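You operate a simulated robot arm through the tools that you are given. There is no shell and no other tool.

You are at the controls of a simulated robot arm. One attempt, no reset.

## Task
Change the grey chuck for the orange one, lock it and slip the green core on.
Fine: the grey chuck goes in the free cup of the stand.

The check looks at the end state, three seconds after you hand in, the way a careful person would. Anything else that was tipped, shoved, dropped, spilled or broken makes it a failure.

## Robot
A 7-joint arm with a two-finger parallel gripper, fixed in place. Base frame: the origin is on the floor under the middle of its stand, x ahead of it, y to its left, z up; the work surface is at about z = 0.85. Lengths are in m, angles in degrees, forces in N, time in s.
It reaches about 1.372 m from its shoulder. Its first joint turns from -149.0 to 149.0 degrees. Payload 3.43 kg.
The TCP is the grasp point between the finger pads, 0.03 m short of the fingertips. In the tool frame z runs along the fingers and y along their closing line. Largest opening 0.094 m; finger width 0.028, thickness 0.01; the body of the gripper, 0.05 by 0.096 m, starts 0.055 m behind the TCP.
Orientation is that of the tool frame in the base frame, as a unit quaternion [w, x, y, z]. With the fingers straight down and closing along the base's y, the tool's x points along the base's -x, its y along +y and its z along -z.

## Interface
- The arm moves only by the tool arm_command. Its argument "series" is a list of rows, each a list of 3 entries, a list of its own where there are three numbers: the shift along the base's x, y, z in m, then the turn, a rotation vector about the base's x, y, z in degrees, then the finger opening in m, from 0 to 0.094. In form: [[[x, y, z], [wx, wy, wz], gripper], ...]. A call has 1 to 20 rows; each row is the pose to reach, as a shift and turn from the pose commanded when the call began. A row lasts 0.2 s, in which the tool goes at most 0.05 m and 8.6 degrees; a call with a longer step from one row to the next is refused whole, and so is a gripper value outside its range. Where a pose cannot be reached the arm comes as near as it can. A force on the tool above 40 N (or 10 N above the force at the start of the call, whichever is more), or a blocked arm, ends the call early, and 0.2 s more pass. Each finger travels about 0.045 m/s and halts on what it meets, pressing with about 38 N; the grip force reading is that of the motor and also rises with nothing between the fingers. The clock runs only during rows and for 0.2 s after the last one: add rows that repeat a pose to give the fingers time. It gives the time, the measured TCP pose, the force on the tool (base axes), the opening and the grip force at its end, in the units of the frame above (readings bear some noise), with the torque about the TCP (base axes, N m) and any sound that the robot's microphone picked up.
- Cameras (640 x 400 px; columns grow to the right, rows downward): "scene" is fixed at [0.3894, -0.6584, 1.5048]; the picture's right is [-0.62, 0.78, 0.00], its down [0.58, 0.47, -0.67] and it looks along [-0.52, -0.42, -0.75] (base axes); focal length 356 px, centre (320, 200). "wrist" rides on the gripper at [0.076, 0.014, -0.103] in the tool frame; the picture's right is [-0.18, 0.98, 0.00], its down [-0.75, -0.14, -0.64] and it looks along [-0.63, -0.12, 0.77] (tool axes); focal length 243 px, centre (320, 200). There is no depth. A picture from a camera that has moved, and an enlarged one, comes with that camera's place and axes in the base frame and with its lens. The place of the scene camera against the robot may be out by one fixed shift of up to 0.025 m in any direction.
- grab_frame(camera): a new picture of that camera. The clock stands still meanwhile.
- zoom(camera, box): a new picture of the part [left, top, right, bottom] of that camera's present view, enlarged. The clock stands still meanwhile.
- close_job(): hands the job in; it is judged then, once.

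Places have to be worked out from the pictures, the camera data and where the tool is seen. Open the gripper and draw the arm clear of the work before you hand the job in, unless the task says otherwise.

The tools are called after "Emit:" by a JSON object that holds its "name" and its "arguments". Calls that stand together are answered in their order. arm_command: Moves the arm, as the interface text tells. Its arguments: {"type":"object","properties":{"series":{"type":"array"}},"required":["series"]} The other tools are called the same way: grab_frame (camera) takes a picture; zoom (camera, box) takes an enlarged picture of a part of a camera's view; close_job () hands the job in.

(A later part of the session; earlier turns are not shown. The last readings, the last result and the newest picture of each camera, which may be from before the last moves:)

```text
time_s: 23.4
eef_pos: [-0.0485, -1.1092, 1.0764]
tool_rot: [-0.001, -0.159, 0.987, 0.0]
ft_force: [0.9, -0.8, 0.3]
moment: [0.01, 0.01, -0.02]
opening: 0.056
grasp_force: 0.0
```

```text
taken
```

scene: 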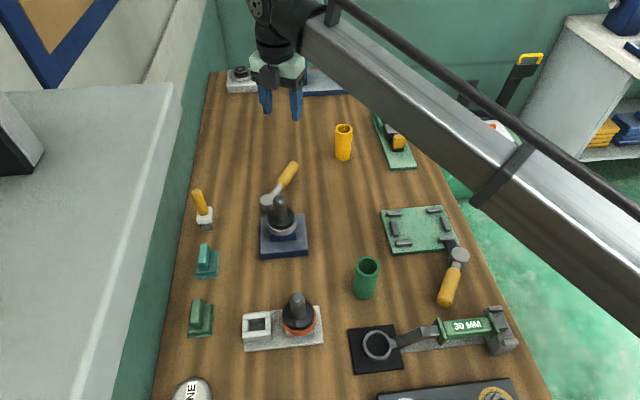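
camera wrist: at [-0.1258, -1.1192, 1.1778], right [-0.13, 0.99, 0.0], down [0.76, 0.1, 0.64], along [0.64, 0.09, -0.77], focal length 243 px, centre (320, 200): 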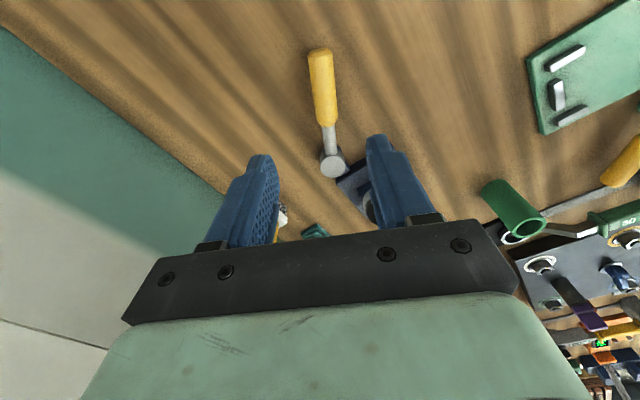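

The handle now rests at about 60° from where it began, pointing away. I'll turn the gripper so it closes across the short side of the key, which keeps the fingers away from the neighbouring chuck later, and go back down over the grey spindle.

Emit:
{"name": "arm_command", "arguments": {"series": [[[0.0175, 0.014, 0], [0, 0, -7.875], 0.056], [[0.035, 0.028, 0], [0, 0, -15.75], 0.056], [[0.0525, 0.042, 0], [0, 0, -23.625], 0.056], [[0.07, 0.056, 0], [0, 0, -31.5], 0.056], [[0.0875, 0.07, 0], [0, 0, -39.375], 0.056], [[0.105, 0.084, 0], [0, 0, -47.25], 0.056], [[0.1225, 0.098, 0], [0, 0, -55.125], 0.056], [[0.1403, 0.112, 0], [0, 0, -63], 0.056], [[0.1403, 0.112, -0.01], [0, 0, -63], 0.056]]}}

Emit:
{"name": "grab_frame", "arguments": {"camera": "wrist"}}

Emit:
{"name": "zoom", "arguments": {"camera": "wrist", "box": [220, 60, 420, 240]}}

```text
time_s: 25.4
eef_pos: [0.0929, -0.9952, 1.0672]
tool_rot: [-0.001, 0.381, 0.924, 0.001]
ft_force: [0.7, 0.5, -0.3]
moment: [0.0, -0.01, 0.02]
opening: 0.0561
grasp_force: 0.0
```

```text
taken
camera wrist: at [0.048, -0.9306, 1.1686], right [0.82, 0.57, 0.0], down [0.43, -0.63, 0.64], along [0.36, -0.53, -0.77], focal length 243 px, centre (320, 200)
```

wrist: 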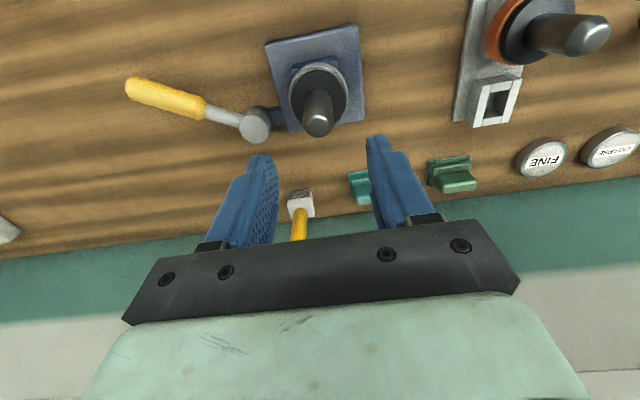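

```text
2.22 times, centred on (320, 150) of wrist
camera zoom: at [0.048, -0.9306, 1.1686], right [0.82, 0.57, 0.0], down [0.43, -0.63, 0.64], along [0.36, -0.53, -0.77], focal length 539 px, centre (320, 311)
```

zoom: 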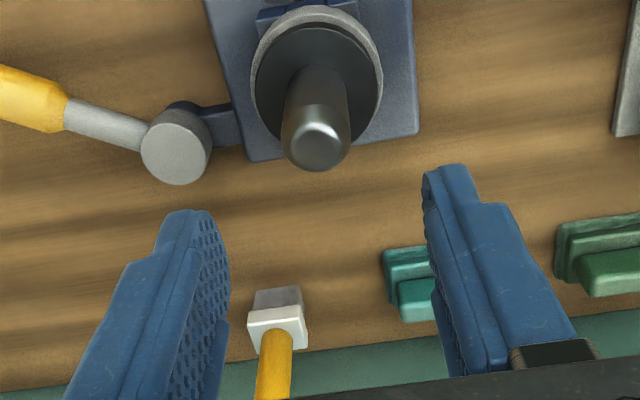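

The spindle sits between the fingers along the closing line. I'll descend and close on it, then check the side load.

Emit:
{"name": "arm_command", "arguments": {"series": [[[0, -0.001, -0.04], [0, 0, 0], 0.056], [[0, -0.001, -0.08], [0, 0, 0], 0.056], [[0, -0.001, -0.104], [0, 0, 0], 0.056], [[0, -0.001, -0.104], [0, 0, 0], 0.03], [[0, -0.001, -0.104], [0, 0, 0], 0.015], [[0, -0.001, -0.104], [0, 0, 0], 0.015], [[0, -0.001, -0.104], [0, 0, 0], 0.015], [[0, -0.001, -0.104], [0, 0, 0], 0.015]]}}

```text
time_s: 27.2
eef_pos: [0.089, -0.997, 0.9636]
tool_rot: [0.0, 0.381, 0.925, 0.001]
ft_force: [-0.1, 1.3, 0.6]
moment: [0.07, -0.11, 0.02]
opening: 0.0253
grasp_force: 37.5
```

The grip is on at 25.3 mm with almost no side load, so it is well centred. I'll try the 3 mm pull again.

Emit:
{"name": "arm_command", "arguments": {"series": [[[0, 0, 0.001], [0, 0, 0], 0.015], [[0, 0, 0.002], [0, 0, 0], 0.015], [[0, 0, 0.003], [0, 0, 0], 0.015], [[0, 0, 0.003], [0, 0, 0], 0.015]]}}

```text
time_s: 28.2
eef_pos: [0.0907, -0.9978, 0.9654]
tool_rot: [0.0, 0.38, 0.925, -0.001]
ft_force: [0.8, 0.9, -3.2]
moment: [0.03, -0.01, -0.04]
opening: 0.0251
grasp_force: 38.0
```

Only 3 N of downward force, about the weight of the chuck, so it's free. I'll lift it out slowly and straight.

Emit:
{"name": "arm_command", "arguments": {"series": [[[0, 0, 0.008], [0, 0, 0], 0.015], [[0, 0, 0.016], [0, 0, 0], 0.015], [[0, 0, 0.026], [0, 0, 0], 0.015], [[0, 0, 0.04], [0, 0, 0], 0.015], [[0, 0, 0.06], [0, 0, 0], 0.015], [[0, 0, 0.08], [0, 0, 0], 0.015], [[0, 0, 0.08], [0, 0, 0], 0.015]]}}

Emit:
{"name": "zoom", "arguments": {"camera": "scene", "box": [230, 130, 350, 265]}}

Emit:
{"name": "grab_frame", "arguments": {"camera": "wrist"}}

```text
time_s: 29.8
eef_pos: [0.0929, -0.9974, 1.0464]
tool_rot: [0.001, 0.381, 0.925, -0.001]
ft_force: [-0.5, -0.7, -2.3]
moment: [-0.03, 0.01, 0.01]
opening: 0.0254
grasp_force: 38.1
```

```text
2.96 times, centred on (290, 198) of scene
camera zoom: at [0.3894, -0.6584, 1.5048], right [-0.62, 0.78, 0.0], down [0.58, 0.47, -0.67], along [-0.52, -0.42, -0.75], focal length 1054 px, centre (409, 207)
```

zoom: 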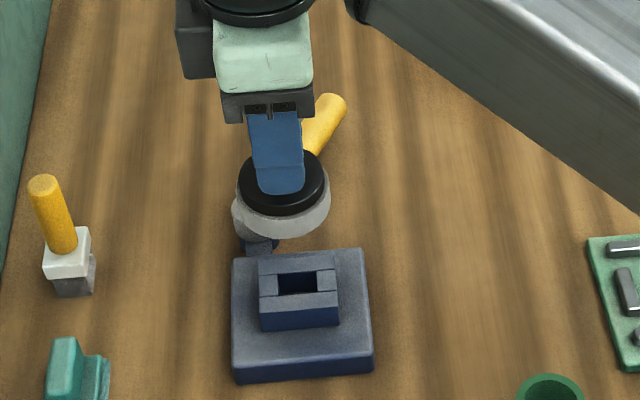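

```text
taken
camera wrist: at [0.0476, -0.9326, 1.1486], right [0.82, 0.57, 0.0], down [0.44, -0.63, 0.64], along [0.37, -0.53, -0.77], focal length 243 px, centre (320, 200)
```

wrist: 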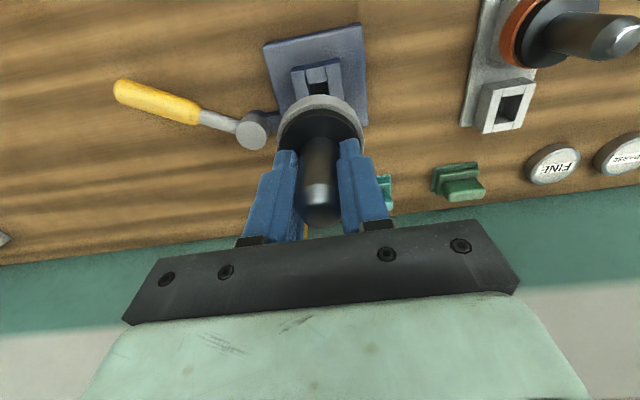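

The grey chuck is out, and the socket and lever are undisturbed. I'll raise it a little more and carry it over the free cup by the measured offset (+0.180, +0.103).

Emit:
{"name": "arm_command", "arguments": {"series": [[[0.0, 0.0, 0.02], [0, 0, 0], 0.015], [[0.036, 0.0206, 0.02], [0, 0, 0], 0.015], [[0.072, 0.0412, 0.02], [0, 0, 0], 0.015], [[0.108, 0.0617, 0.02], [0, 0, 0], 0.015], [[0.144, 0.0823, 0.02], [0, 0, 0], 0.015], [[0.1803, 0.1029, 0.02], [0, 0, 0], 0.015], [[0.1803, 0.1029, 0.02], [0, 0, 0], 0.015], [[0.1803, 0.1029, 0.02], [0, 0, 0], 0.015]]}}

Emit:
{"name": "grab_frame", "arguments": {"camera": "wrist"}}

Emit:
{"name": "zoom", "arguments": {"camera": "scene", "box": [200, 200, 360, 380]}}

```text
time_s: 31.6
eef_pos: [0.2711, -0.8922, 1.0646]
tool_rot: [0.0, 0.38, 0.925, 0.001]
ft_force: [0.1, -0.5, -2.4]
moment: [-0.02, 0.02, 0.05]
opening: 0.0253
grasp_force: 38.0
```

```text
taken
camera wrist: at [0.2269, -0.8281, 1.1666], right [0.82, 0.57, 0.0], down [0.44, -0.63, 0.64], along [0.36, -0.53, -0.77], focal length 243 px, centre (320, 200)
```

wrist: 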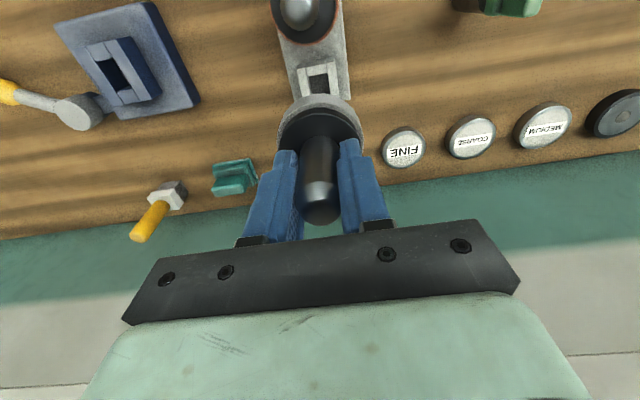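

```text
2.22 times, centred on (280, 290) of scene
camera zoom: at [0.3894, -0.6584, 1.5048], right [-0.62, 0.78, 0.0], down [0.58, 0.47, -0.67], along [-0.52, -0.42, -0.75], focal length 791 px, centre (409, 0)
```

zoom: 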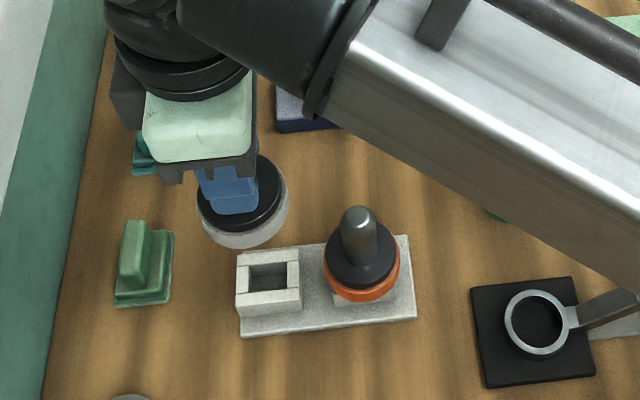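

The held chuck is above the cup line. I'll lower it to the same height above the cup that it had above the fixture in my last fixture picture, so the two views can be compared directly.

Emit:
{"name": "arm_command", "arguments": {"series": [[[0, 0, -0.02], [0, 0, 0], 0.015], [[0, 0, -0.036], [0, 0, 0], 0.015], [[0, 0, -0.036], [0, 0, 0], 0.015]]}}

Emit:
{"name": "grab_frame", "arguments": {"camera": "wrist"}}

Emit:
{"name": "zoom", "arguments": {"camera": "wrist", "box": [260, 30, 380, 105]}}

Emit:
{"name": "zoom", "arguments": {"camera": "scene", "box": [220, 240, 340, 360]}}

```text
time_s: 32.4
eef_pos: [0.2708, -0.8928, 1.0304]
tool_rot: [0.0, 0.379, 0.925, 0.001]
ft_force: [-1.0, 0.3, -3.4]
moment: [-0.01, 0.06, 0.0]
opening: 0.0254
grasp_force: 38.4
```

```text
taken
camera wrist: at [0.2259, -0.8277, 1.1313], right [0.82, 0.57, 0.0], down [0.44, -0.63, 0.64], along [0.37, -0.53, -0.77], focal length 243 px, centre (320, 200)
```

wrist: 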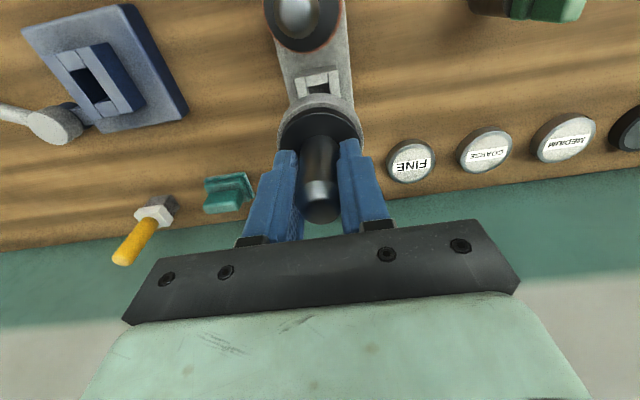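

```text
5.33 times, centred on (320, 68) of wrist
camera zoom: at [0.2259, -0.8277, 1.1313], right [0.82, 0.57, 0.0], down [0.44, -0.63, 0.64], along [0.37, -0.53, -0.77], focal length 1294 px, centre (320, 907)
```

zoom: 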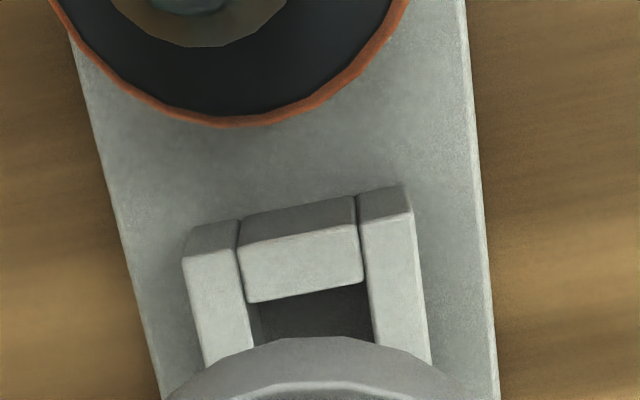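

```text
3.33 times, centred on (280, 300) of scene
camera zoom: at [0.3894, -0.6584, 1.5048], right [-0.62, 0.78, 0.0], down [0.58, 0.47, -0.67], along [-0.52, -0.42, -0.75], focal length 1186 px, centre (453, -133)
```

zoom: 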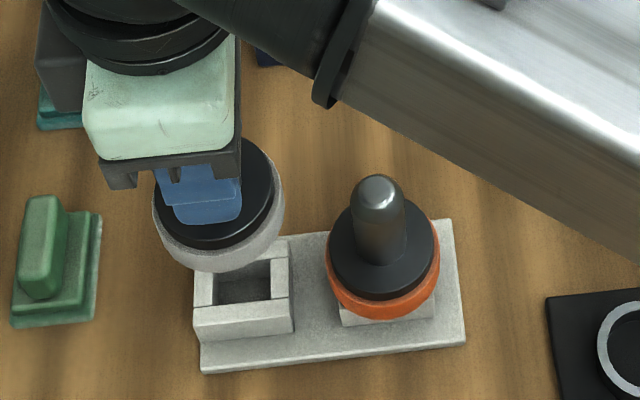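

The view is consistent with good alignment, but the readings carry about 1 mm of noise. I'll take a couple of stationary readings to average before inserting.

Emit:
{"name": "arm_command", "arguments": {"series": [[[0, 0, 0], [0, 0, 0], 0.015]]}}

Emit:
{"name": "arm_command", "arguments": {"series": [[[0, 0, 0], [0, 0, 0], 0.015]]}}

Emit:
{"name": "arm_command", "arguments": {"series": [[[0, 0, 0], [0, 0, 0], 0.015]]}}

```text
time_s: 32.8
eef_pos: [0.2703, -0.8927, 1.0305]
tool_rot: [0.0, 0.38, 0.925, 0.0]
ft_force: [-0.3, -0.2, -2.6]
moment: [-0.01, 0.03, 0.0]
opening: 0.0251
grasp_force: 38.1
```

```text
time_s: 33.2
eef_pos: [0.2712, -0.8925, 1.0284]
tool_rot: [0.0, 0.381, 0.925, 0.0]
ft_force: [-0.3, -0.7, -2.6]
moment: [-0.04, 0.06, 0.0]
opening: 0.0253
grasp_force: 37.8
```

```text
time_s: 33.6
eef_pos: [0.2705, -0.8916, 1.0295]
tool_rot: [0.0, 0.38, 0.925, 0.0]
ft_force: [-0.7, -1.9, -3.1]
moment: [-0.02, 0.03, 0.01]
opening: 0.0251
grasp_force: 37.9
```

The averaged TCP is (0.2708, -0.8924). To remove camera and reading bias, I'll carry the chuck back above the fixture, where I know it lines up, and take a reference zoom to compare with this one.

Emit:
{"name": "arm_command", "arguments": {"series": [[[0.0, 0.0, 0.036], [0, 0, 0], 0.015], [[-0.036, -0.0206, 0.036], [0, 0, 0], 0.015], [[-0.072, -0.0412, 0.036], [0, 0, 0], 0.015], [[-0.108, -0.0617, 0.036], [0, 0, 0], 0.015], [[-0.144, -0.0823, 0.036], [0, 0, 0], 0.015], [[-0.1803, -0.1029, 0.036], [0, 0, 0], 0.015], [[-0.1803, -0.1029, 0.016], [0, 0, 0], 0.015], [[-0.1803, -0.1029, 0.016], [0, 0, 0], 0.015], [[-0.1803, -0.1029, 0.016], [0, 0, 0], 0.015]]}}

Emit:
{"name": "zoom", "arguments": {"camera": "wrist", "box": [260, 30, 380, 105]}}

Emit:
{"name": "arm_command", "arguments": {"series": [[[0, 0, 0], [0, 0, 0], 0.015]]}}

Emit:
{"name": "arm_command", "arguments": {"series": [[[0, 0, 0], [0, 0, 0], 0.015]]}}

Emit:
{"name": "arm_command", "arguments": {"series": [[[0, 0, 0], [0, 0, 0], 0.015]]}}

```text
time_s: 35.6
eef_pos: [0.0918, -0.9957, 1.0472]
tool_rot: [0.0, 0.381, 0.925, 0.001]
ft_force: [-0.4, 0.5, -3.4]
moment: [0.03, -0.03, 0.0]
opening: 0.0251
grasp_force: 38.3
```

```text
5.33 times, centred on (320, 68) of wrist
camera zoom: at [0.0472, -0.9318, 1.1483], right [0.82, 0.57, 0.0], down [0.44, -0.63, 0.64], along [0.37, -0.53, -0.77], focal length 1294 px, centre (320, 907)
```

zoom: 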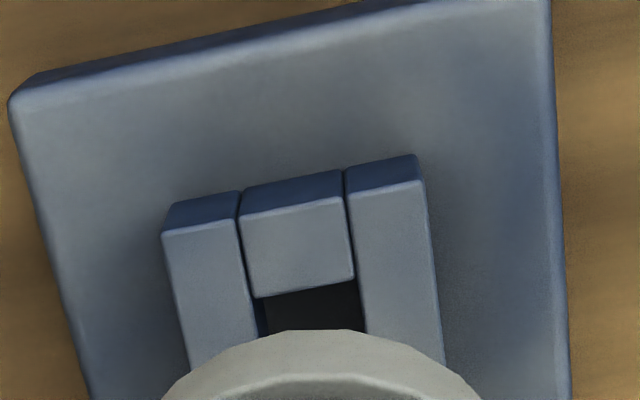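

```text
time_s: 36.0
eef_pos: [0.0915, -0.9971, 1.047]
tool_rot: [0.0, 0.38, 0.925, 0.0]
ft_force: [0.6, -0.1, -3.5]
moment: [0.01, -0.06, -0.04]
opening: 0.0252
grasp_force: 38.2
```

```text
time_s: 36.4
eef_pos: [0.0911, -0.995, 1.0464]
tool_rot: [0.001, 0.38, 0.925, 0.0]
ft_force: [0.1, -0.4, -3.1]
moment: [0.03, -0.02, -0.02]
opening: 0.0252
grasp_force: 37.7
```

```text
time_s: 36.8
eef_pos: [0.0913, -0.9964, 1.0472]
tool_rot: [0.0, 0.38, 0.925, 0.0]
ft_force: [1.0, -0.1, -2.7]
moment: [0.02, -0.02, 0.03]
opening: 0.025
grasp_force: 38.4
```

In the closing direction the two views agree to about 0.2 mm, which is good. However, the flange rim sits slightly differently between the pictures, so I'll check whether the chuck is creeping in the grip.

Emit:
{"name": "grab_frame", "arguments": {"camera": "wrist"}}

Emit:
{"name": "zoom", "arguments": {"camera": "wrist", "box": [260, 30, 380, 105]}}

Emit:
{"name": "zoom", "arguments": {"camera": "wrist", "box": [260, 130, 380, 240]}}

Emit:
{"name": "zoom", "arguments": {"camera": "scene", "box": [240, 150, 340, 250]}}

```text
taken
camera wrist: at [0.0473, -0.9317, 1.1483], right [0.82, 0.57, 0.0], down [0.44, -0.63, 0.64], along [0.37, -0.53, -0.77], focal length 243 px, centre (320, 200)
```

wrist: 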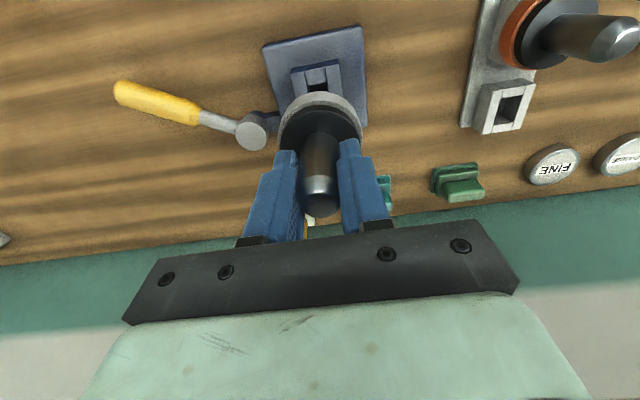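

```text
5.33 times, centred on (320, 68) of wrist
camera zoom: at [0.0473, -0.9317, 1.1483], right [0.82, 0.57, 0.0], down [0.44, -0.63, 0.64], along [0.37, -0.53, -0.77], focal length 1294 px, centre (320, 907)
```

zoom: 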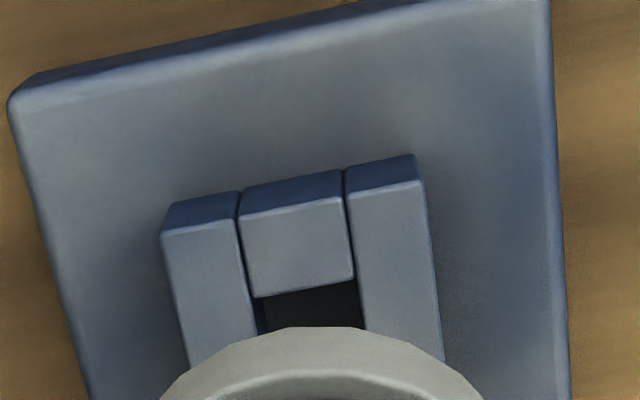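

```text
3.64 times, centred on (320, 185) of wrist
camera zoom: at [0.0473, -0.9317, 1.1483], right [0.82, 0.57, 0.0], down [0.44, -0.63, 0.64], along [0.37, -0.53, -0.77], focal length 882 px, centre (320, 254)
```

zoom: 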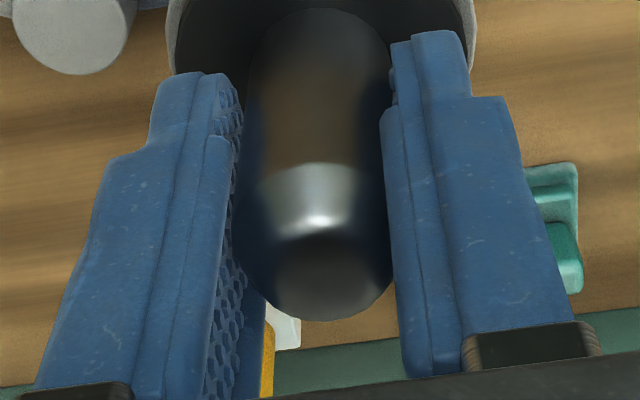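

```text
4.00 times, centred on (290, 200) of scene
camera zoom: at [0.3894, -0.6584, 1.5048], right [-0.62, 0.78, 0.0], down [0.58, 0.47, -0.67], along [-0.52, -0.42, -0.75], focal length 1424 px, centre (440, 200)
```

zoom: 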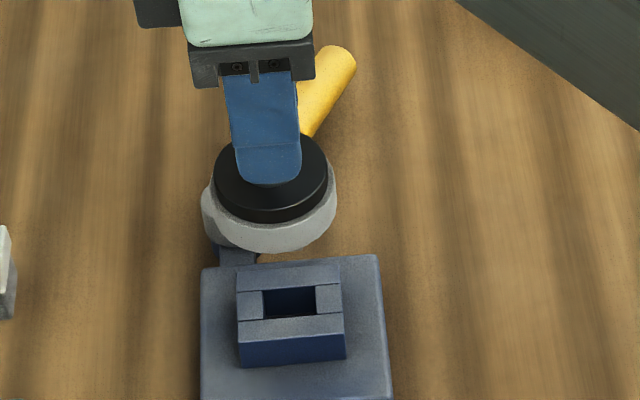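

The chuck is slipping slowly down the pads, about 1 mm/s, so I'll place it promptly. The comparison says it needs about 1.8 mm more along the long axis, so I'll carry it over the cup with that correction and pre-lower it.

Emit:
{"name": "arm_command", "arguments": {"series": [[[0.038, 0.021, 0.0], [0, 0, 0], 0.01], [[0.076, 0.042, 0.0], [0, 0, 0], 0.01], [[0.114, 0.063, 0.0], [0, 0, 0], 0.01], [[0.15, 0.084, 0.0], [0, 0, 0], 0.01], [[0.1816, 0.1016, -0.01], [0, 0, 0], 0.01], [[0.1816, 0.1016, -0.035], [0, 0, 0], 0.01], [[0.1816, 0.1016, -0.05], [0, 0, 0], 0.01], [[0.1816, 0.1016, -0.05], [0, 0, 0], 0.01]]}}

Emit:
{"name": "zoom", "arguments": {"camera": "scene", "box": [220, 240, 340, 360]}}

Emit:
{"name": "zoom", "arguments": {"camera": "wrist", "box": [260, 30, 380, 105]}}

```text
time_s: 38.6
eef_pos: [0.2717, -0.8954, 0.9954]
tool_rot: [0.0, 0.381, 0.925, 0.0]
ft_force: [-0.3, 0.2, -3.5]
moment: [-0.03, 0.03, 0.01]
opening: 0.0255
grasp_force: 37.9
```

```text
3.33 times, centred on (280, 300) of scene
camera zoom: at [0.3894, -0.6584, 1.5048], right [-0.62, 0.78, 0.0], down [0.58, 0.47, -0.67], along [-0.52, -0.42, -0.75], focal length 1186 px, centre (453, -133)
```

zoom: 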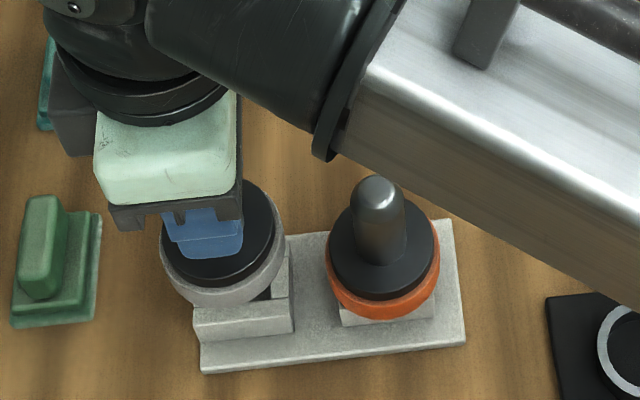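

```text
5.33 times, centred on (320, 68) of wrist
camera zoom: at [0.2287, -0.8305, 1.0969], right [0.82, 0.57, 0.0], down [0.44, -0.63, 0.64], along [0.37, -0.53, -0.77], focal length 1294 px, centre (320, 907)
```

zoom: 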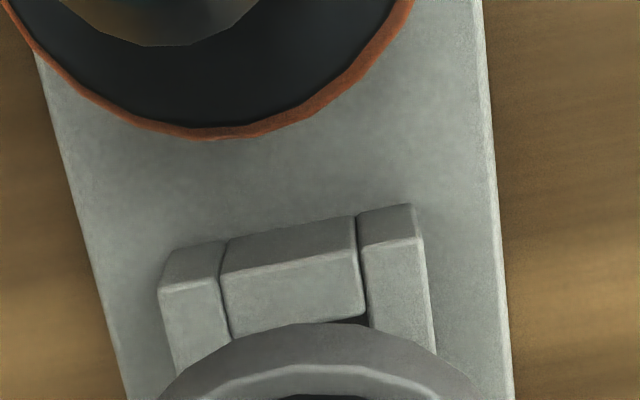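

The chuck is over the cup and clear. I'll lower it in 4 mm steps; the force limit will stop the call if it meets an edge.

Emit:
{"name": "arm_command", "arguments": {"series": [[[0, 0, -0.005], [0, 0, 0], 0.01], [[0, 0, -0.01], [0, 0, 0], 0.01], [[0, 0, -0.014], [0, 0, 0], 0.01], [[0, 0, -0.018], [0, 0, 0], 0.01], [[0, 0, -0.021], [0, 0, 0], 0.01], [[0, 0, -0.024], [0, 0, 0], 0.01]]}}

Emit:
{"name": "zoom", "arguments": {"camera": "scene", "box": [220, 240, 340, 360]}}

```text
time_s: 40.0
eef_pos: [0.2732, -0.8984, 0.9726]
tool_rot: [0.0, 0.38, 0.925, 0.0]
ft_force: [-1.6, 1.0, -2.8]
moment: [0.08, 0.26, 0.01]
opening: 0.025
grasp_force: 37.9
```

```text
3.33 times, centred on (280, 300) of scene
camera zoom: at [0.3894, -0.6584, 1.5048], right [-0.62, 0.78, 0.0], down [0.58, 0.47, -0.67], along [-0.52, -0.42, -0.75], focal length 1186 px, centre (453, -133)
```

zoom: 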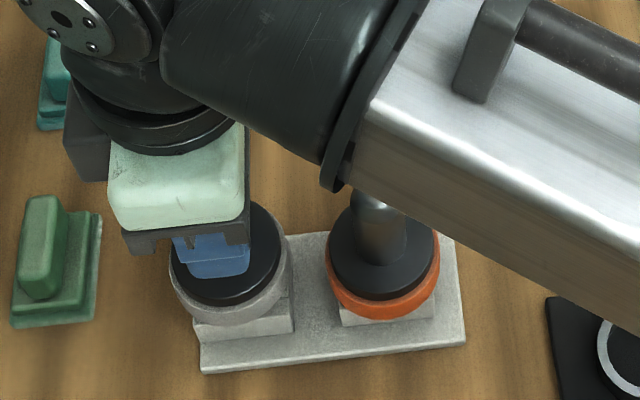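

The shank seems to be entering, with no vertical reaction. About 9 mm remains, so I'll keep lowering slowly.

Emit:
{"name": "arm_command", "arguments": {"series": [[[0, 0, -0.003], [0, 0, 0], 0.01], [[0, 0, -0.006], [0, 0, 0], 0.01], [[0, 0, -0.008], [0, 0, 0], 0.01], [[0, 0, -0.01], [0, 0, 0], 0.01]]}}

Emit:
{"name": "zoom", "arguments": {"camera": "scene", "box": [220, 240, 340, 360]}}

Emit:
{"name": "zoom", "arguments": {"camera": "wrist", "box": [240, 30, 400, 130]}}

```text
time_s: 41.0
eef_pos: [0.2731, -0.895, 0.9615]
tool_rot: [-0.001, 0.381, 0.925, 0.0]
ft_force: [-1.6, 3.6, -1.8]
moment: [0.32, 0.19, 0.07]
opening: 0.0251
grasp_force: 37.3
```

```text
3.33 times, centred on (280, 300) of scene
camera zoom: at [0.3894, -0.6584, 1.5048], right [-0.62, 0.78, 0.0], down [0.58, 0.47, -0.67], along [-0.52, -0.42, -0.75], focal length 1186 px, centre (453, -133)
```

zoom: 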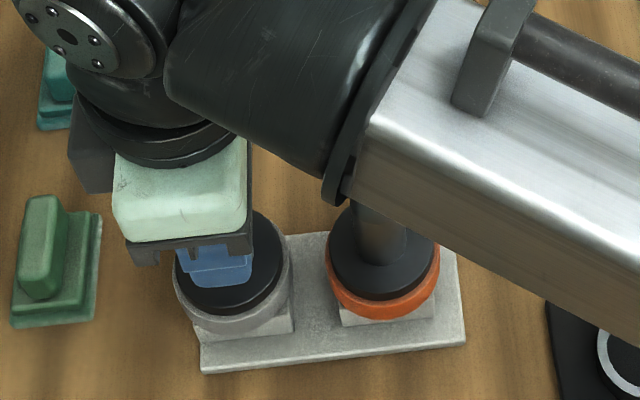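

```text
4.00 times, centred on (320, 80) of wrist
camera zoom: at [0.2287, -0.8307, 1.0639], right [0.82, 0.57, 0.0], down [0.44, -0.63, 0.64], along [0.36, -0.53, -0.77], focal length 970 px, centre (320, 680)
```

zoom: 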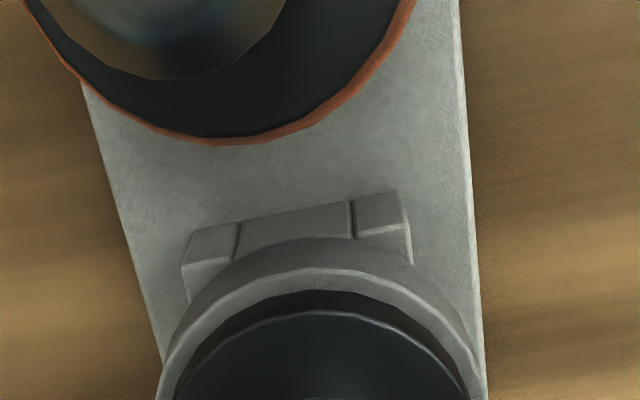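

It is sliding in with only small side forces. I'll continue down until it seats.

Emit:
{"name": "arm_command", "arguments": {"series": [[[0, 0, -0.002], [0, 0, 0], 0.01], [[0, 0, -0.004], [0, 0, 0], 0.01], [[0, 0, -0.004], [0, 0, 0], 0.01]]}}

Emit:
{"name": "zoom", "arguments": {"camera": "scene", "box": [220, 240, 340, 360]}}

```text
time_s: 41.8
eef_pos: [0.2723, -0.8945, 0.9592]
tool_rot: [0.0, 0.38, 0.925, -0.001]
ft_force: [-2.3, 1.4, 5.0]
moment: [-0.1, 0.27, 0.02]
opening: 0.0251
grasp_force: 37.7
```

```text
3.33 times, centred on (280, 300) of scene
camera zoom: at [0.3894, -0.6584, 1.5048], right [-0.62, 0.78, 0.0], down [0.58, 0.47, -0.67], along [-0.52, -0.42, -0.75], focal length 1186 px, centre (453, -133)
```

zoom: 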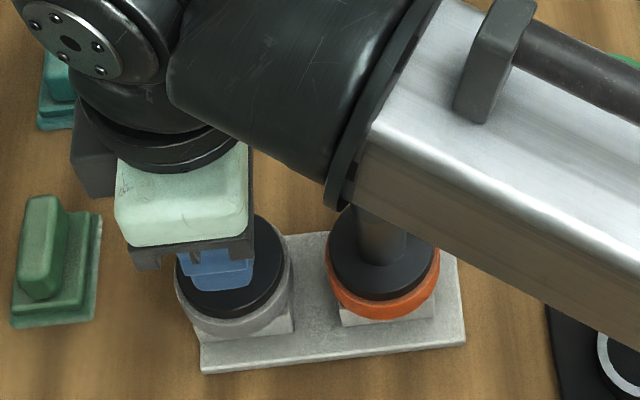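

There is +5 N of upward reaction at z ≈ 0.959, close to where I expected it to seat. A slight further press will confirm it has bottomed.

Emit:
{"name": "arm_command", "arguments": {"series": [[[0, 0, -0.001], [0, 0, 0], 0.01], [[0, 0, -0.002], [0, 0, 0], 0.01]]}}

```text
time_s: 42.4
eef_pos: [0.2736, -0.895, 0.9577]
tool_rot: [0.001, 0.381, 0.925, -0.001]
ft_force: [-1.3, 2.8, 23.4]
moment: [0.17, -0.34, 0.12]
opening: 0.0248
grasp_force: 37.4
```

It's firmly seated (23 N on a 2 mm press). I'll ease off, open the fingers and rise straight up.

Emit:
{"name": "arm_command", "arguments": {"series": [[[0, 0, 0.002], [0, 0, 0], 0.02], [[0, 0, 0.002], [0, 0, 0], 0.04], [[0, 0, 0.002], [0, 0, 0], 0.05], [[0, 0, 0.002], [0, 0, 0], 0.05], [[0, 0, 0.015], [0, 0, 0], 0.05], [[0, 0, 0.05], [0, 0, 0], 0.05], [[0, 0, 0.09], [0, 0, 0], 0.05], [[0, 0, 0.13], [0, 0, 0], 0.05], [[0, 0, 0.13], [0, 0, 0], 0.05]]}}

Emit:
{"name": "zoom", "arguments": {"camera": "scene", "box": [220, 240, 340, 360]}}

Emit:
{"name": "grab_frame", "arguments": {"camera": "wrist"}}

```text
time_s: 44.4
eef_pos: [0.2752, -0.8983, 1.0866]
tool_rot: [0.0, 0.38, 0.925, 0.001]
ft_force: [-0.5, -0.4, 0.3]
moment: [0.02, 0.0, 0.0]
opening: 0.0499
grasp_force: 0.1
```

```text
3.33 times, centred on (280, 300) of scene
camera zoom: at [0.3894, -0.6584, 1.5048], right [-0.62, 0.78, 0.0], down [0.58, 0.47, -0.67], along [-0.52, -0.42, -0.75], focal length 1186 px, centre (453, -133)
```

zoom: 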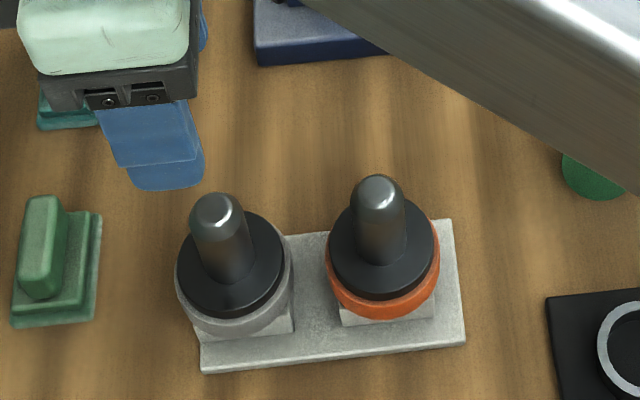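

```text
taken
camera wrist: at [0.2303, -0.8331, 1.1882], right [0.82, 0.57, 0.0], down [0.44, -0.63, 0.64], along [0.37, -0.53, -0.77], focal length 243 px, centre (320, 200)
```

wrist: 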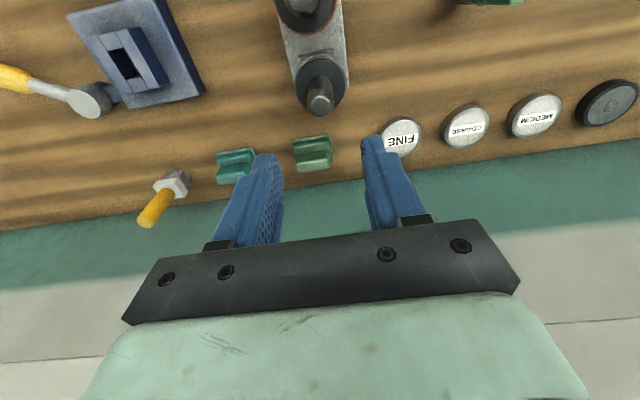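

The grey chuck now stands in the free cup beside the orange one. I'll check its seating more closely.

Emit:
{"name": "zoom", "arguments": {"camera": "scene", "box": [260, 290, 335, 355]}}

Emit:
{"name": "zoom", "arguments": {"camera": "scene", "box": [235, 285, 310, 355]}}

Emit:
{"name": "zoom", "arguments": {"camera": "wrist", "box": [240, 0, 400, 130]}}

```text
6.15 times, centred on (298, 322) of scene
camera zoom: at [0.3894, -0.6584, 1.5048], right [-0.62, 0.78, 0.0], down [0.58, 0.47, -0.67], along [-0.52, -0.42, -0.75], focal length 2190 px, centre (458, -554)
```

zoom: 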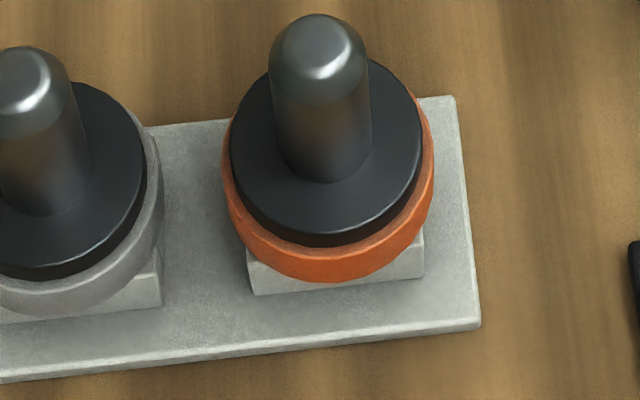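

```text
5.71 times, centred on (272, 320) of scene
camera zoom: at [0.3894, -0.6584, 1.5048], right [-0.62, 0.78, 0.0], down [0.58, 0.47, -0.67], along [-0.52, -0.42, -0.75], focal length 2034 px, centre (591, -486)
```

zoom: 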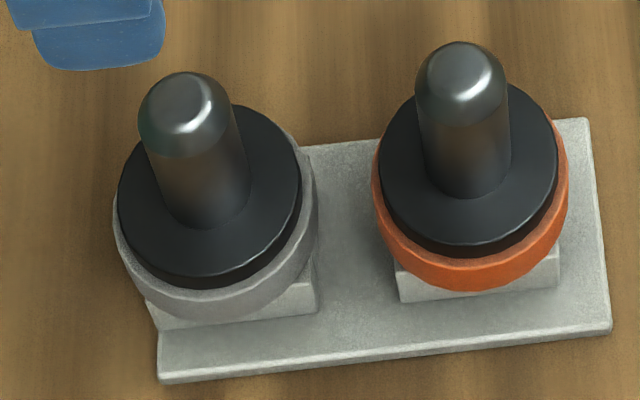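

```text
3.08 times, centred on (320, 65) of wrist
camera zoom: at [0.2303, -0.8331, 1.1882], right [0.82, 0.57, 0.0], down [0.44, -0.63, 0.64], along [0.37, -0.53, -0.77], focal length 746 px, centre (320, 615)
```

zoom: 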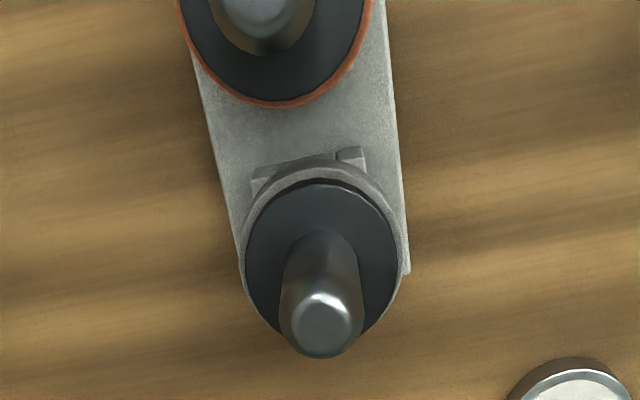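

The grey chuck sits square and level in its cup. Next is the orange one, so I'll shift the wrist camera for a near-vertical fix on its spindle.

Emit:
{"name": "arm_command", "arguments": {"series": [[[-0.0265, 0.0135, 0], [0, 0, 0], 0.05], [[-0.0265, 0.0135, 0], [0, 0, 0], 0.05]]}}

Emit:
{"name": "zoom", "arguments": {"camera": "wrist", "box": [240, 0, 400, 130]}}

Emit:
{"name": "arm_command", "arguments": {"series": [[[0, 0, 0], [0, 0, 0], 0.05]]}}

Emit:
{"name": "arm_command", "arguments": {"series": [[[0, 0, 0], [0, 0, 0], 0.05]]}}

```text
time_s: 45.0
eef_pos: [0.2466, -0.8836, 1.0853]
tool_rot: [0.0, 0.38, 0.925, 0.0]
ft_force: [-0.2, 0.8, -0.9]
moment: [0.01, -0.01, -0.01]
opening: 0.0502
grasp_force: 0.2
```

```text
3.08 times, centred on (320, 65) of wrist
camera zoom: at [0.2027, -0.8187, 1.187], right [0.82, 0.57, 0.0], down [0.44, -0.63, 0.64], along [0.37, -0.53, -0.77], focal length 746 px, centre (320, 615)
```

zoom: 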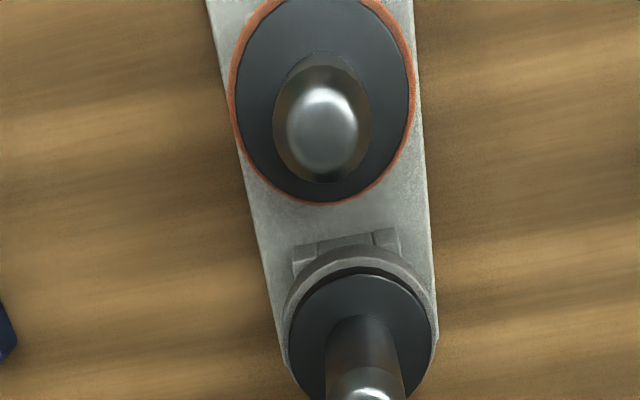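

```text
time_s: 45.4
eef_pos: [0.2475, -0.8833, 1.0847]
tool_rot: [0.0, 0.381, 0.925, 0.0]
ft_force: [0.1, 0.3, 0.2]
moment: [0.0, 0.03, -0.02]
opening: 0.0499
grasp_force: 0.1
```

```text
time_s: 45.8
eef_pos: [0.2469, -0.8829, 1.0856]
tool_rot: [0.0, 0.38, 0.925, 0.0]
ft_force: [1.1, 0.3, -0.3]
moment: [0.02, -0.05, 0.02]
opening: 0.0498
grasp_force: 0.0
```

The orange axis is at about (0.2187, -0.8405). Before picking it up I'll take the same kind of near-vertical fix on the now empty fixture socket, so the transfer vector is measured consistently.

Emit:
{"name": "arm_command", "arguments": {"series": [[[-0.0265, -0.03, 0], [0, 0, 0], 0.05], [[-0.053, -0.06, 0], [0, 0, 0], 0.05], [[-0.0795, -0.09, 0], [0, 0, 0], 0.05], [[-0.106, -0.12, 0], [0, 0, 0], 0.05], [[-0.1323, -0.15, 0], [0, 0, 0], 0.05], [[-0.1323, -0.15, 0], [0, 0, 0], 0.05]]}}

Emit:
{"name": "zoom", "arguments": {"camera": "wrist", "box": [270, 10, 370, 75]}}

Emit:
{"name": "arm_command", "arguments": {"series": [[[0, 0, 0], [0, 0, 0], 0.05]]}}

Emit:
{"name": "arm_command", "arguments": {"series": [[[0, 0, 0], [0, 0, 0], 0.05]]}}

```text
time_s: 47.2
eef_pos: [0.1129, -1.0314, 1.0848]
tool_rot: [0.0, 0.38, 0.925, -0.001]
ft_force: [-0.3, 0.4, 0.3]
moment: [-0.01, 0.0, 0.05]
opening: 0.05
grasp_force: 0.1
```

```text
6.15 times, centred on (320, 42) of wrist
camera zoom: at [0.0675, -0.9669, 1.1855], right [0.82, 0.57, 0.0], down [0.44, -0.63, 0.64], along [0.37, -0.53, -0.77], focal length 1493 px, centre (320, 1169)
```

zoom: 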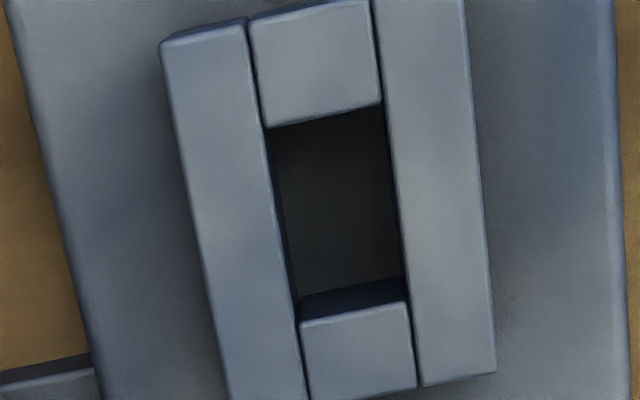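

```text
time_s: 47.6
eef_pos: [0.1117, -1.0306, 1.0845]
tool_rot: [0.0, 0.38, 0.925, 0.0]
ft_force: [0.4, 0.7, 0.6]
moment: [0.01, 0.02, 0.01]
opening: 0.0499
grasp_force: 0.1
```

```text
time_s: 48.0
eef_pos: [0.1126, -1.0305, 1.0849]
tool_rot: [0.0, 0.38, 0.925, 0.0]
ft_force: [-0.3, -1.0, 0.9]
moment: [-0.01, 0.01, 0.01]
opening: 0.0499
grasp_force: 0.1
```

The socket hole is about 19.3 × 27.7 mm with its centre at (0.0916, -0.9954), tighter than the stand. So fixture minus orange is (-0.127, -0.154) by the same camera. Now I'll go over the orange spindle.

Emit:
{"name": "arm_command", "arguments": {"series": [[[0.0208, 0.0384, 0], [0, 0, 0], 0.05], [[0.0416, 0.0768, 0], [0, 0, 0], 0.05], [[0.0624, 0.1152, 0], [0, 0, 0], 0.05], [[0.0832, 0.1536, 0], [0, 0, 0], 0.05], [[0.1038, 0.1918, 0], [0, 0, 0], 0.05], [[0.1038, 0.1918, 0], [0, 0, 0], 0.05]]}}

Emit:
{"name": "arm_command", "arguments": {"series": [[[0, 0, 0], [0, 0, 0], 0.05]]}}

Emit:
{"name": "arm_command", "arguments": {"series": [[[0, 0, 0], [0, 0, 0], 0.05]]}}

Emit:
{"name": "grab_frame", "arguments": {"camera": "wrist"}}

```text
time_s: 49.4
eef_pos: [0.2162, -0.8412, 1.0837]
tool_rot: [0.0, 0.38, 0.925, 0.0]
ft_force: [-1.2, -0.4, 0.1]
moment: [0.04, 0.03, 0.01]
opening: 0.0501
grasp_force: 0.0
```

```text
time_s: 49.8
eef_pos: [0.2167, -0.8404, 1.0842]
tool_rot: [0.0, 0.38, 0.925, 0.0]
ft_force: [0.7, 0.2, 0.4]
moment: [0.0, 0.01, 0.0]
opening: 0.0497
grasp_force: 0.1
```

```text
time_s: 50.2
eef_pos: [0.2171, -0.8423, 1.084]
tool_rot: [0.001, 0.38, 0.925, 0.0]
ft_force: [-0.2, -0.3, 0.4]
moment: [0.02, -0.02, 0.02]
opening: 0.0499
grasp_force: 0.0
```

```text
taken
camera wrist: at [0.1723, -0.7759, 1.1859], right [0.82, 0.57, 0.0], down [0.44, -0.63, 0.64], along [0.37, -0.53, -0.77], focal length 243 px, centre (320, 200)
```

wrist: 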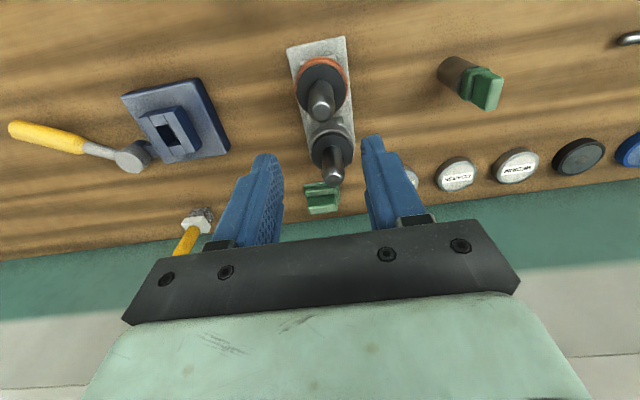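

The average reading is within 2 mm of the target. I'll correct by (+0.0018, -0.0003), descend and close on the spindle.

Emit:
{"name": "arm_command", "arguments": {"series": [[[0.0018, -0.0003, -0.04], [0, 0, 0], 0.05], [[0.0018, -0.0003, -0.08], [0, 0, 0], 0.05], [[0.0018, -0.0003, -0.115], [0, 0, 0], 0.05], [[0.0018, -0.0003, -0.14], [0, 0, 0], 0.05], [[0.0018, -0.0003, -0.14], [0, 0, 0], 0.03], [[0.0018, -0.0003, -0.14], [0, 0, 0], 0.015], [[0.0018, -0.0003, -0.14], [0, 0, 0], 0.01], [[0.0018, -0.0003, -0.14], [0, 0, 0], 0.01]]}}

Emit:
{"name": "zoom", "arguments": {"camera": "wrist", "box": [240, 60, 400, 240]}}

Emit:
{"name": "zoom", "arguments": {"camera": "scene", "box": [220, 220, 360, 360]}}

```text
time_s: 52.0
eef_pos: [0.2193, -0.8393, 0.9431]
tool_rot: [0.0, 0.38, 0.925, 0.0]
ft_force: [-0.2, -0.1, -0.1]
moment: [-0.09, 0.07, -0.01]
opening: 0.0254
grasp_force: 37.7
```

```text
2.22 times, centred on (320, 150) of wrist
camera zoom: at [0.175, -0.7758, 1.0461], right [0.82, 0.57, 0.0], down [0.44, -0.63, 0.64], along [0.37, -0.53, -0.77], focal length 539 px, centre (320, 311)
```

zoom: 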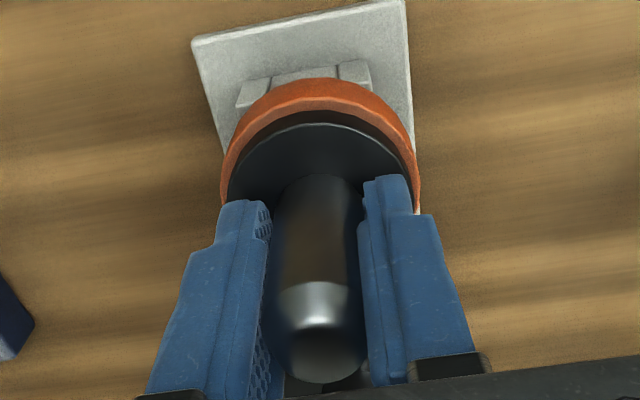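

```text
2.86 times, centred on (290, 290) of scene
camera zoom: at [0.3894, -0.6584, 1.5048], right [-0.62, 0.78, 0.0], down [0.58, 0.47, -0.67], along [-0.52, -0.42, -0.75], focal length 1017 px, centre (406, -57)
```

zoom: 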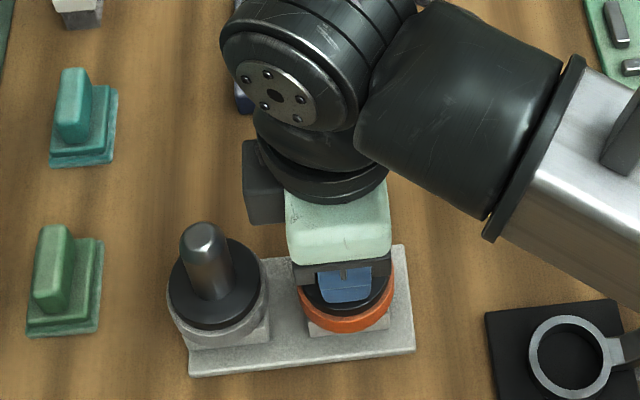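

The grip is at 25.4 mm with zero side load. I'll take two more readings at this seated grasp for the transfer reference.

Emit:
{"name": "arm_command", "arguments": {"series": [[[0, 0, 0], [0, 0, 0], 0.01]]}}

Emit:
{"name": "arm_command", "arguments": {"series": [[[0, 0, 0], [0, 0, 0], 0.01]]}}

Emit:
{"name": "arm_command", "arguments": {"series": [[[0, 0, 0], [0, 0, 0], 0.01]]}}

```text
time_s: 52.4
eef_pos: [0.2189, -0.8405, 0.9444]
tool_rot: [0.0, 0.38, 0.925, 0.0]
ft_force: [-1.1, -0.4, -0.3]
moment: [0.08, -0.11, 0.0]
opening: 0.0253
grasp_force: 38.1
```

```text
time_s: 52.8
eef_pos: [0.2196, -0.8415, 0.9441]
tool_rot: [0.0, 0.38, 0.925, 0.0]
ft_force: [1.0, 0.1, 0.1]
moment: [0.12, -0.11, 0.02]
opening: 0.0252
grasp_force: 38.3
```

```text
time_s: 53.2
eef_pos: [0.2202, -0.8407, 0.9434]
tool_rot: [-0.001, 0.38, 0.925, 0.0]
ft_force: [-0.4, -0.2, -0.2]
moment: [-0.08, 0.08, 0.0]
opening: 0.0254
grasp_force: 38.0
```

The averaged grasp reference is (0.2195, -0.8405). I'll lift gently and make sure the stand stays put.

Emit:
{"name": "arm_command", "arguments": {"series": [[[0, 0, 0.004], [0, 0, 0], 0.01], [[0, 0, 0.01], [0, 0, 0], 0.01], [[0, 0, 0.02], [0, 0, 0], 0.01], [[0, 0, 0.035], [0, 0, 0], 0.01], [[0, 0, 0.06], [0, 0, 0], 0.01], [[0, 0, 0.085], [0, 0, 0], 0.01], [[0, 0, 0.103], [0, 0, 0], 0.01]]}}

Emit:
{"name": "zoom", "arguments": {"camera": "scene", "box": [220, 220, 360, 360]}}

Emit:
{"name": "zoom", "arguments": {"camera": "wrist", "box": [240, 60, 400, 240]}}

```text
time_s: 54.8
eef_pos: [0.2211, -0.8396, 1.048]
tool_rot: [0.0, 0.38, 0.925, 0.0]
ft_force: [-0.7, -0.1, -3.2]
moment: [0.03, -0.04, -0.02]
opening: 0.0251
grasp_force: 38.7
```

```text
2.86 times, centred on (290, 290) of scene
camera zoom: at [0.3894, -0.6584, 1.5048], right [-0.62, 0.78, 0.0], down [0.58, 0.47, -0.67], along [-0.52, -0.42, -0.75], focal length 1017 px, centre (406, -57)
```

zoom: 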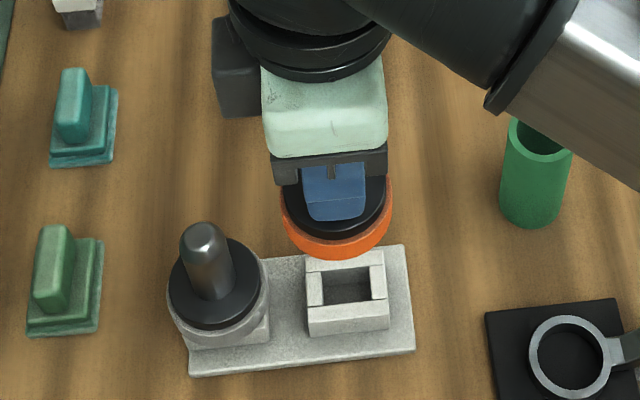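

```text
2.22 times, centred on (320, 150) of wrist
camera zoom: at [0.1759, -0.7755, 1.1501], right [0.82, 0.57, 0.0], down [0.44, -0.63, 0.64], along [0.37, -0.53, -0.77], focal length 539 px, centre (320, 311)
```

zoom: 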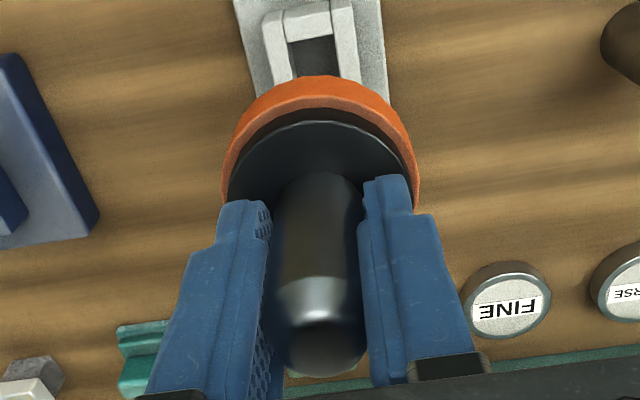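

Lifted cleanly, and the stand and grey chuck are undisturbed. I'll carry it directly above the fixture socket.

Emit:
{"name": "arm_command", "arguments": {"series": [[[-0.0257, -0.0313, 0], [0, 0, 0], 0.01], [[-0.0514, -0.0626, 0], [0, 0, 0], 0.01], [[-0.0771, -0.0939, 0], [0, 0, 0], 0.01], [[-0.1028, -0.1252, 0], [0, 0, 0], 0.01], [[-0.1284, -0.1566, 0], [0, 0, 0], 0.01], [[-0.1284, -0.1566, 0], [0, 0, 0], 0.01]]}}

Emit:
{"name": "zoom", "arguments": {"camera": "wrist", "box": [260, 30, 380, 105]}}

Emit:
{"name": "zoom", "arguments": {"camera": "scene", "box": [240, 150, 340, 250]}}

Emit:
{"name": "grab_frame", "arguments": {"camera": "wrist"}}

```text
time_s: 56.2
eef_pos: [0.0927, -0.9962, 1.0491]
tool_rot: [0.0, 0.381, 0.925, 0.001]
ft_force: [-0.7, -0.9, -2.8]
moment: [-0.07, 0.0, 0.02]
opening: 0.0253
grasp_force: 38.2
```

```text
5.33 times, centred on (320, 68) of wrist
camera zoom: at [0.0476, -0.9307, 1.1501], right [0.82, 0.57, 0.0], down [0.44, -0.63, 0.64], along [0.37, -0.53, -0.77], focal length 1294 px, centre (320, 907)
```

zoom: 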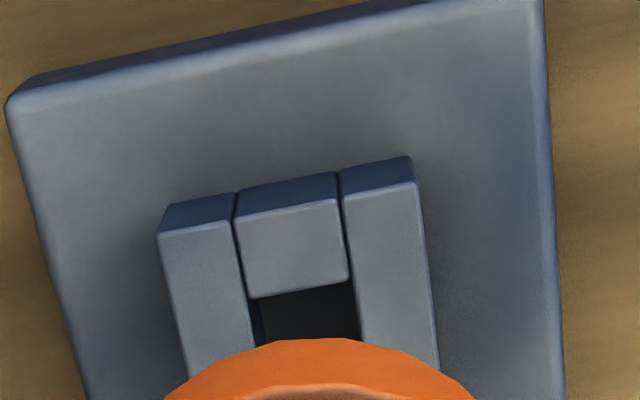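

```text
4.00 times, centred on (290, 200) of scene
camera zoom: at [0.3894, -0.6584, 1.5048], right [-0.62, 0.78, 0.0], down [0.58, 0.47, -0.67], along [-0.52, -0.42, -0.75], focal length 1424 px, centre (440, 200)
```

zoom: 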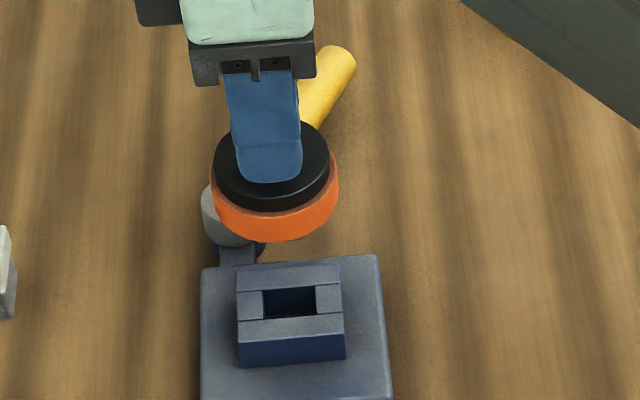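

```text
taken
camera wrist: at [0.0476, -0.9307, 1.1501], right [0.82, 0.57, 0.0], down [0.44, -0.63, 0.64], along [0.37, -0.53, -0.77], focal length 243 px, centre (320, 200)
```

wrist: 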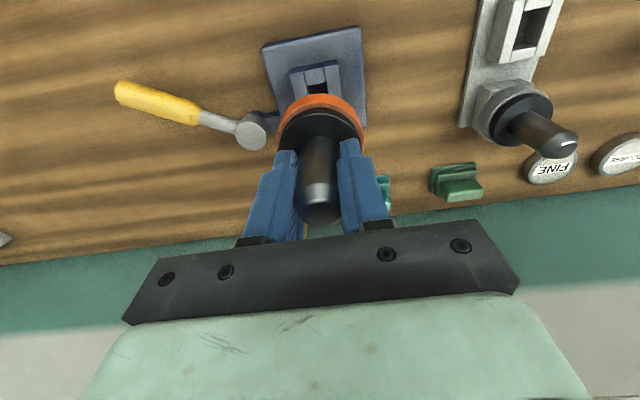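

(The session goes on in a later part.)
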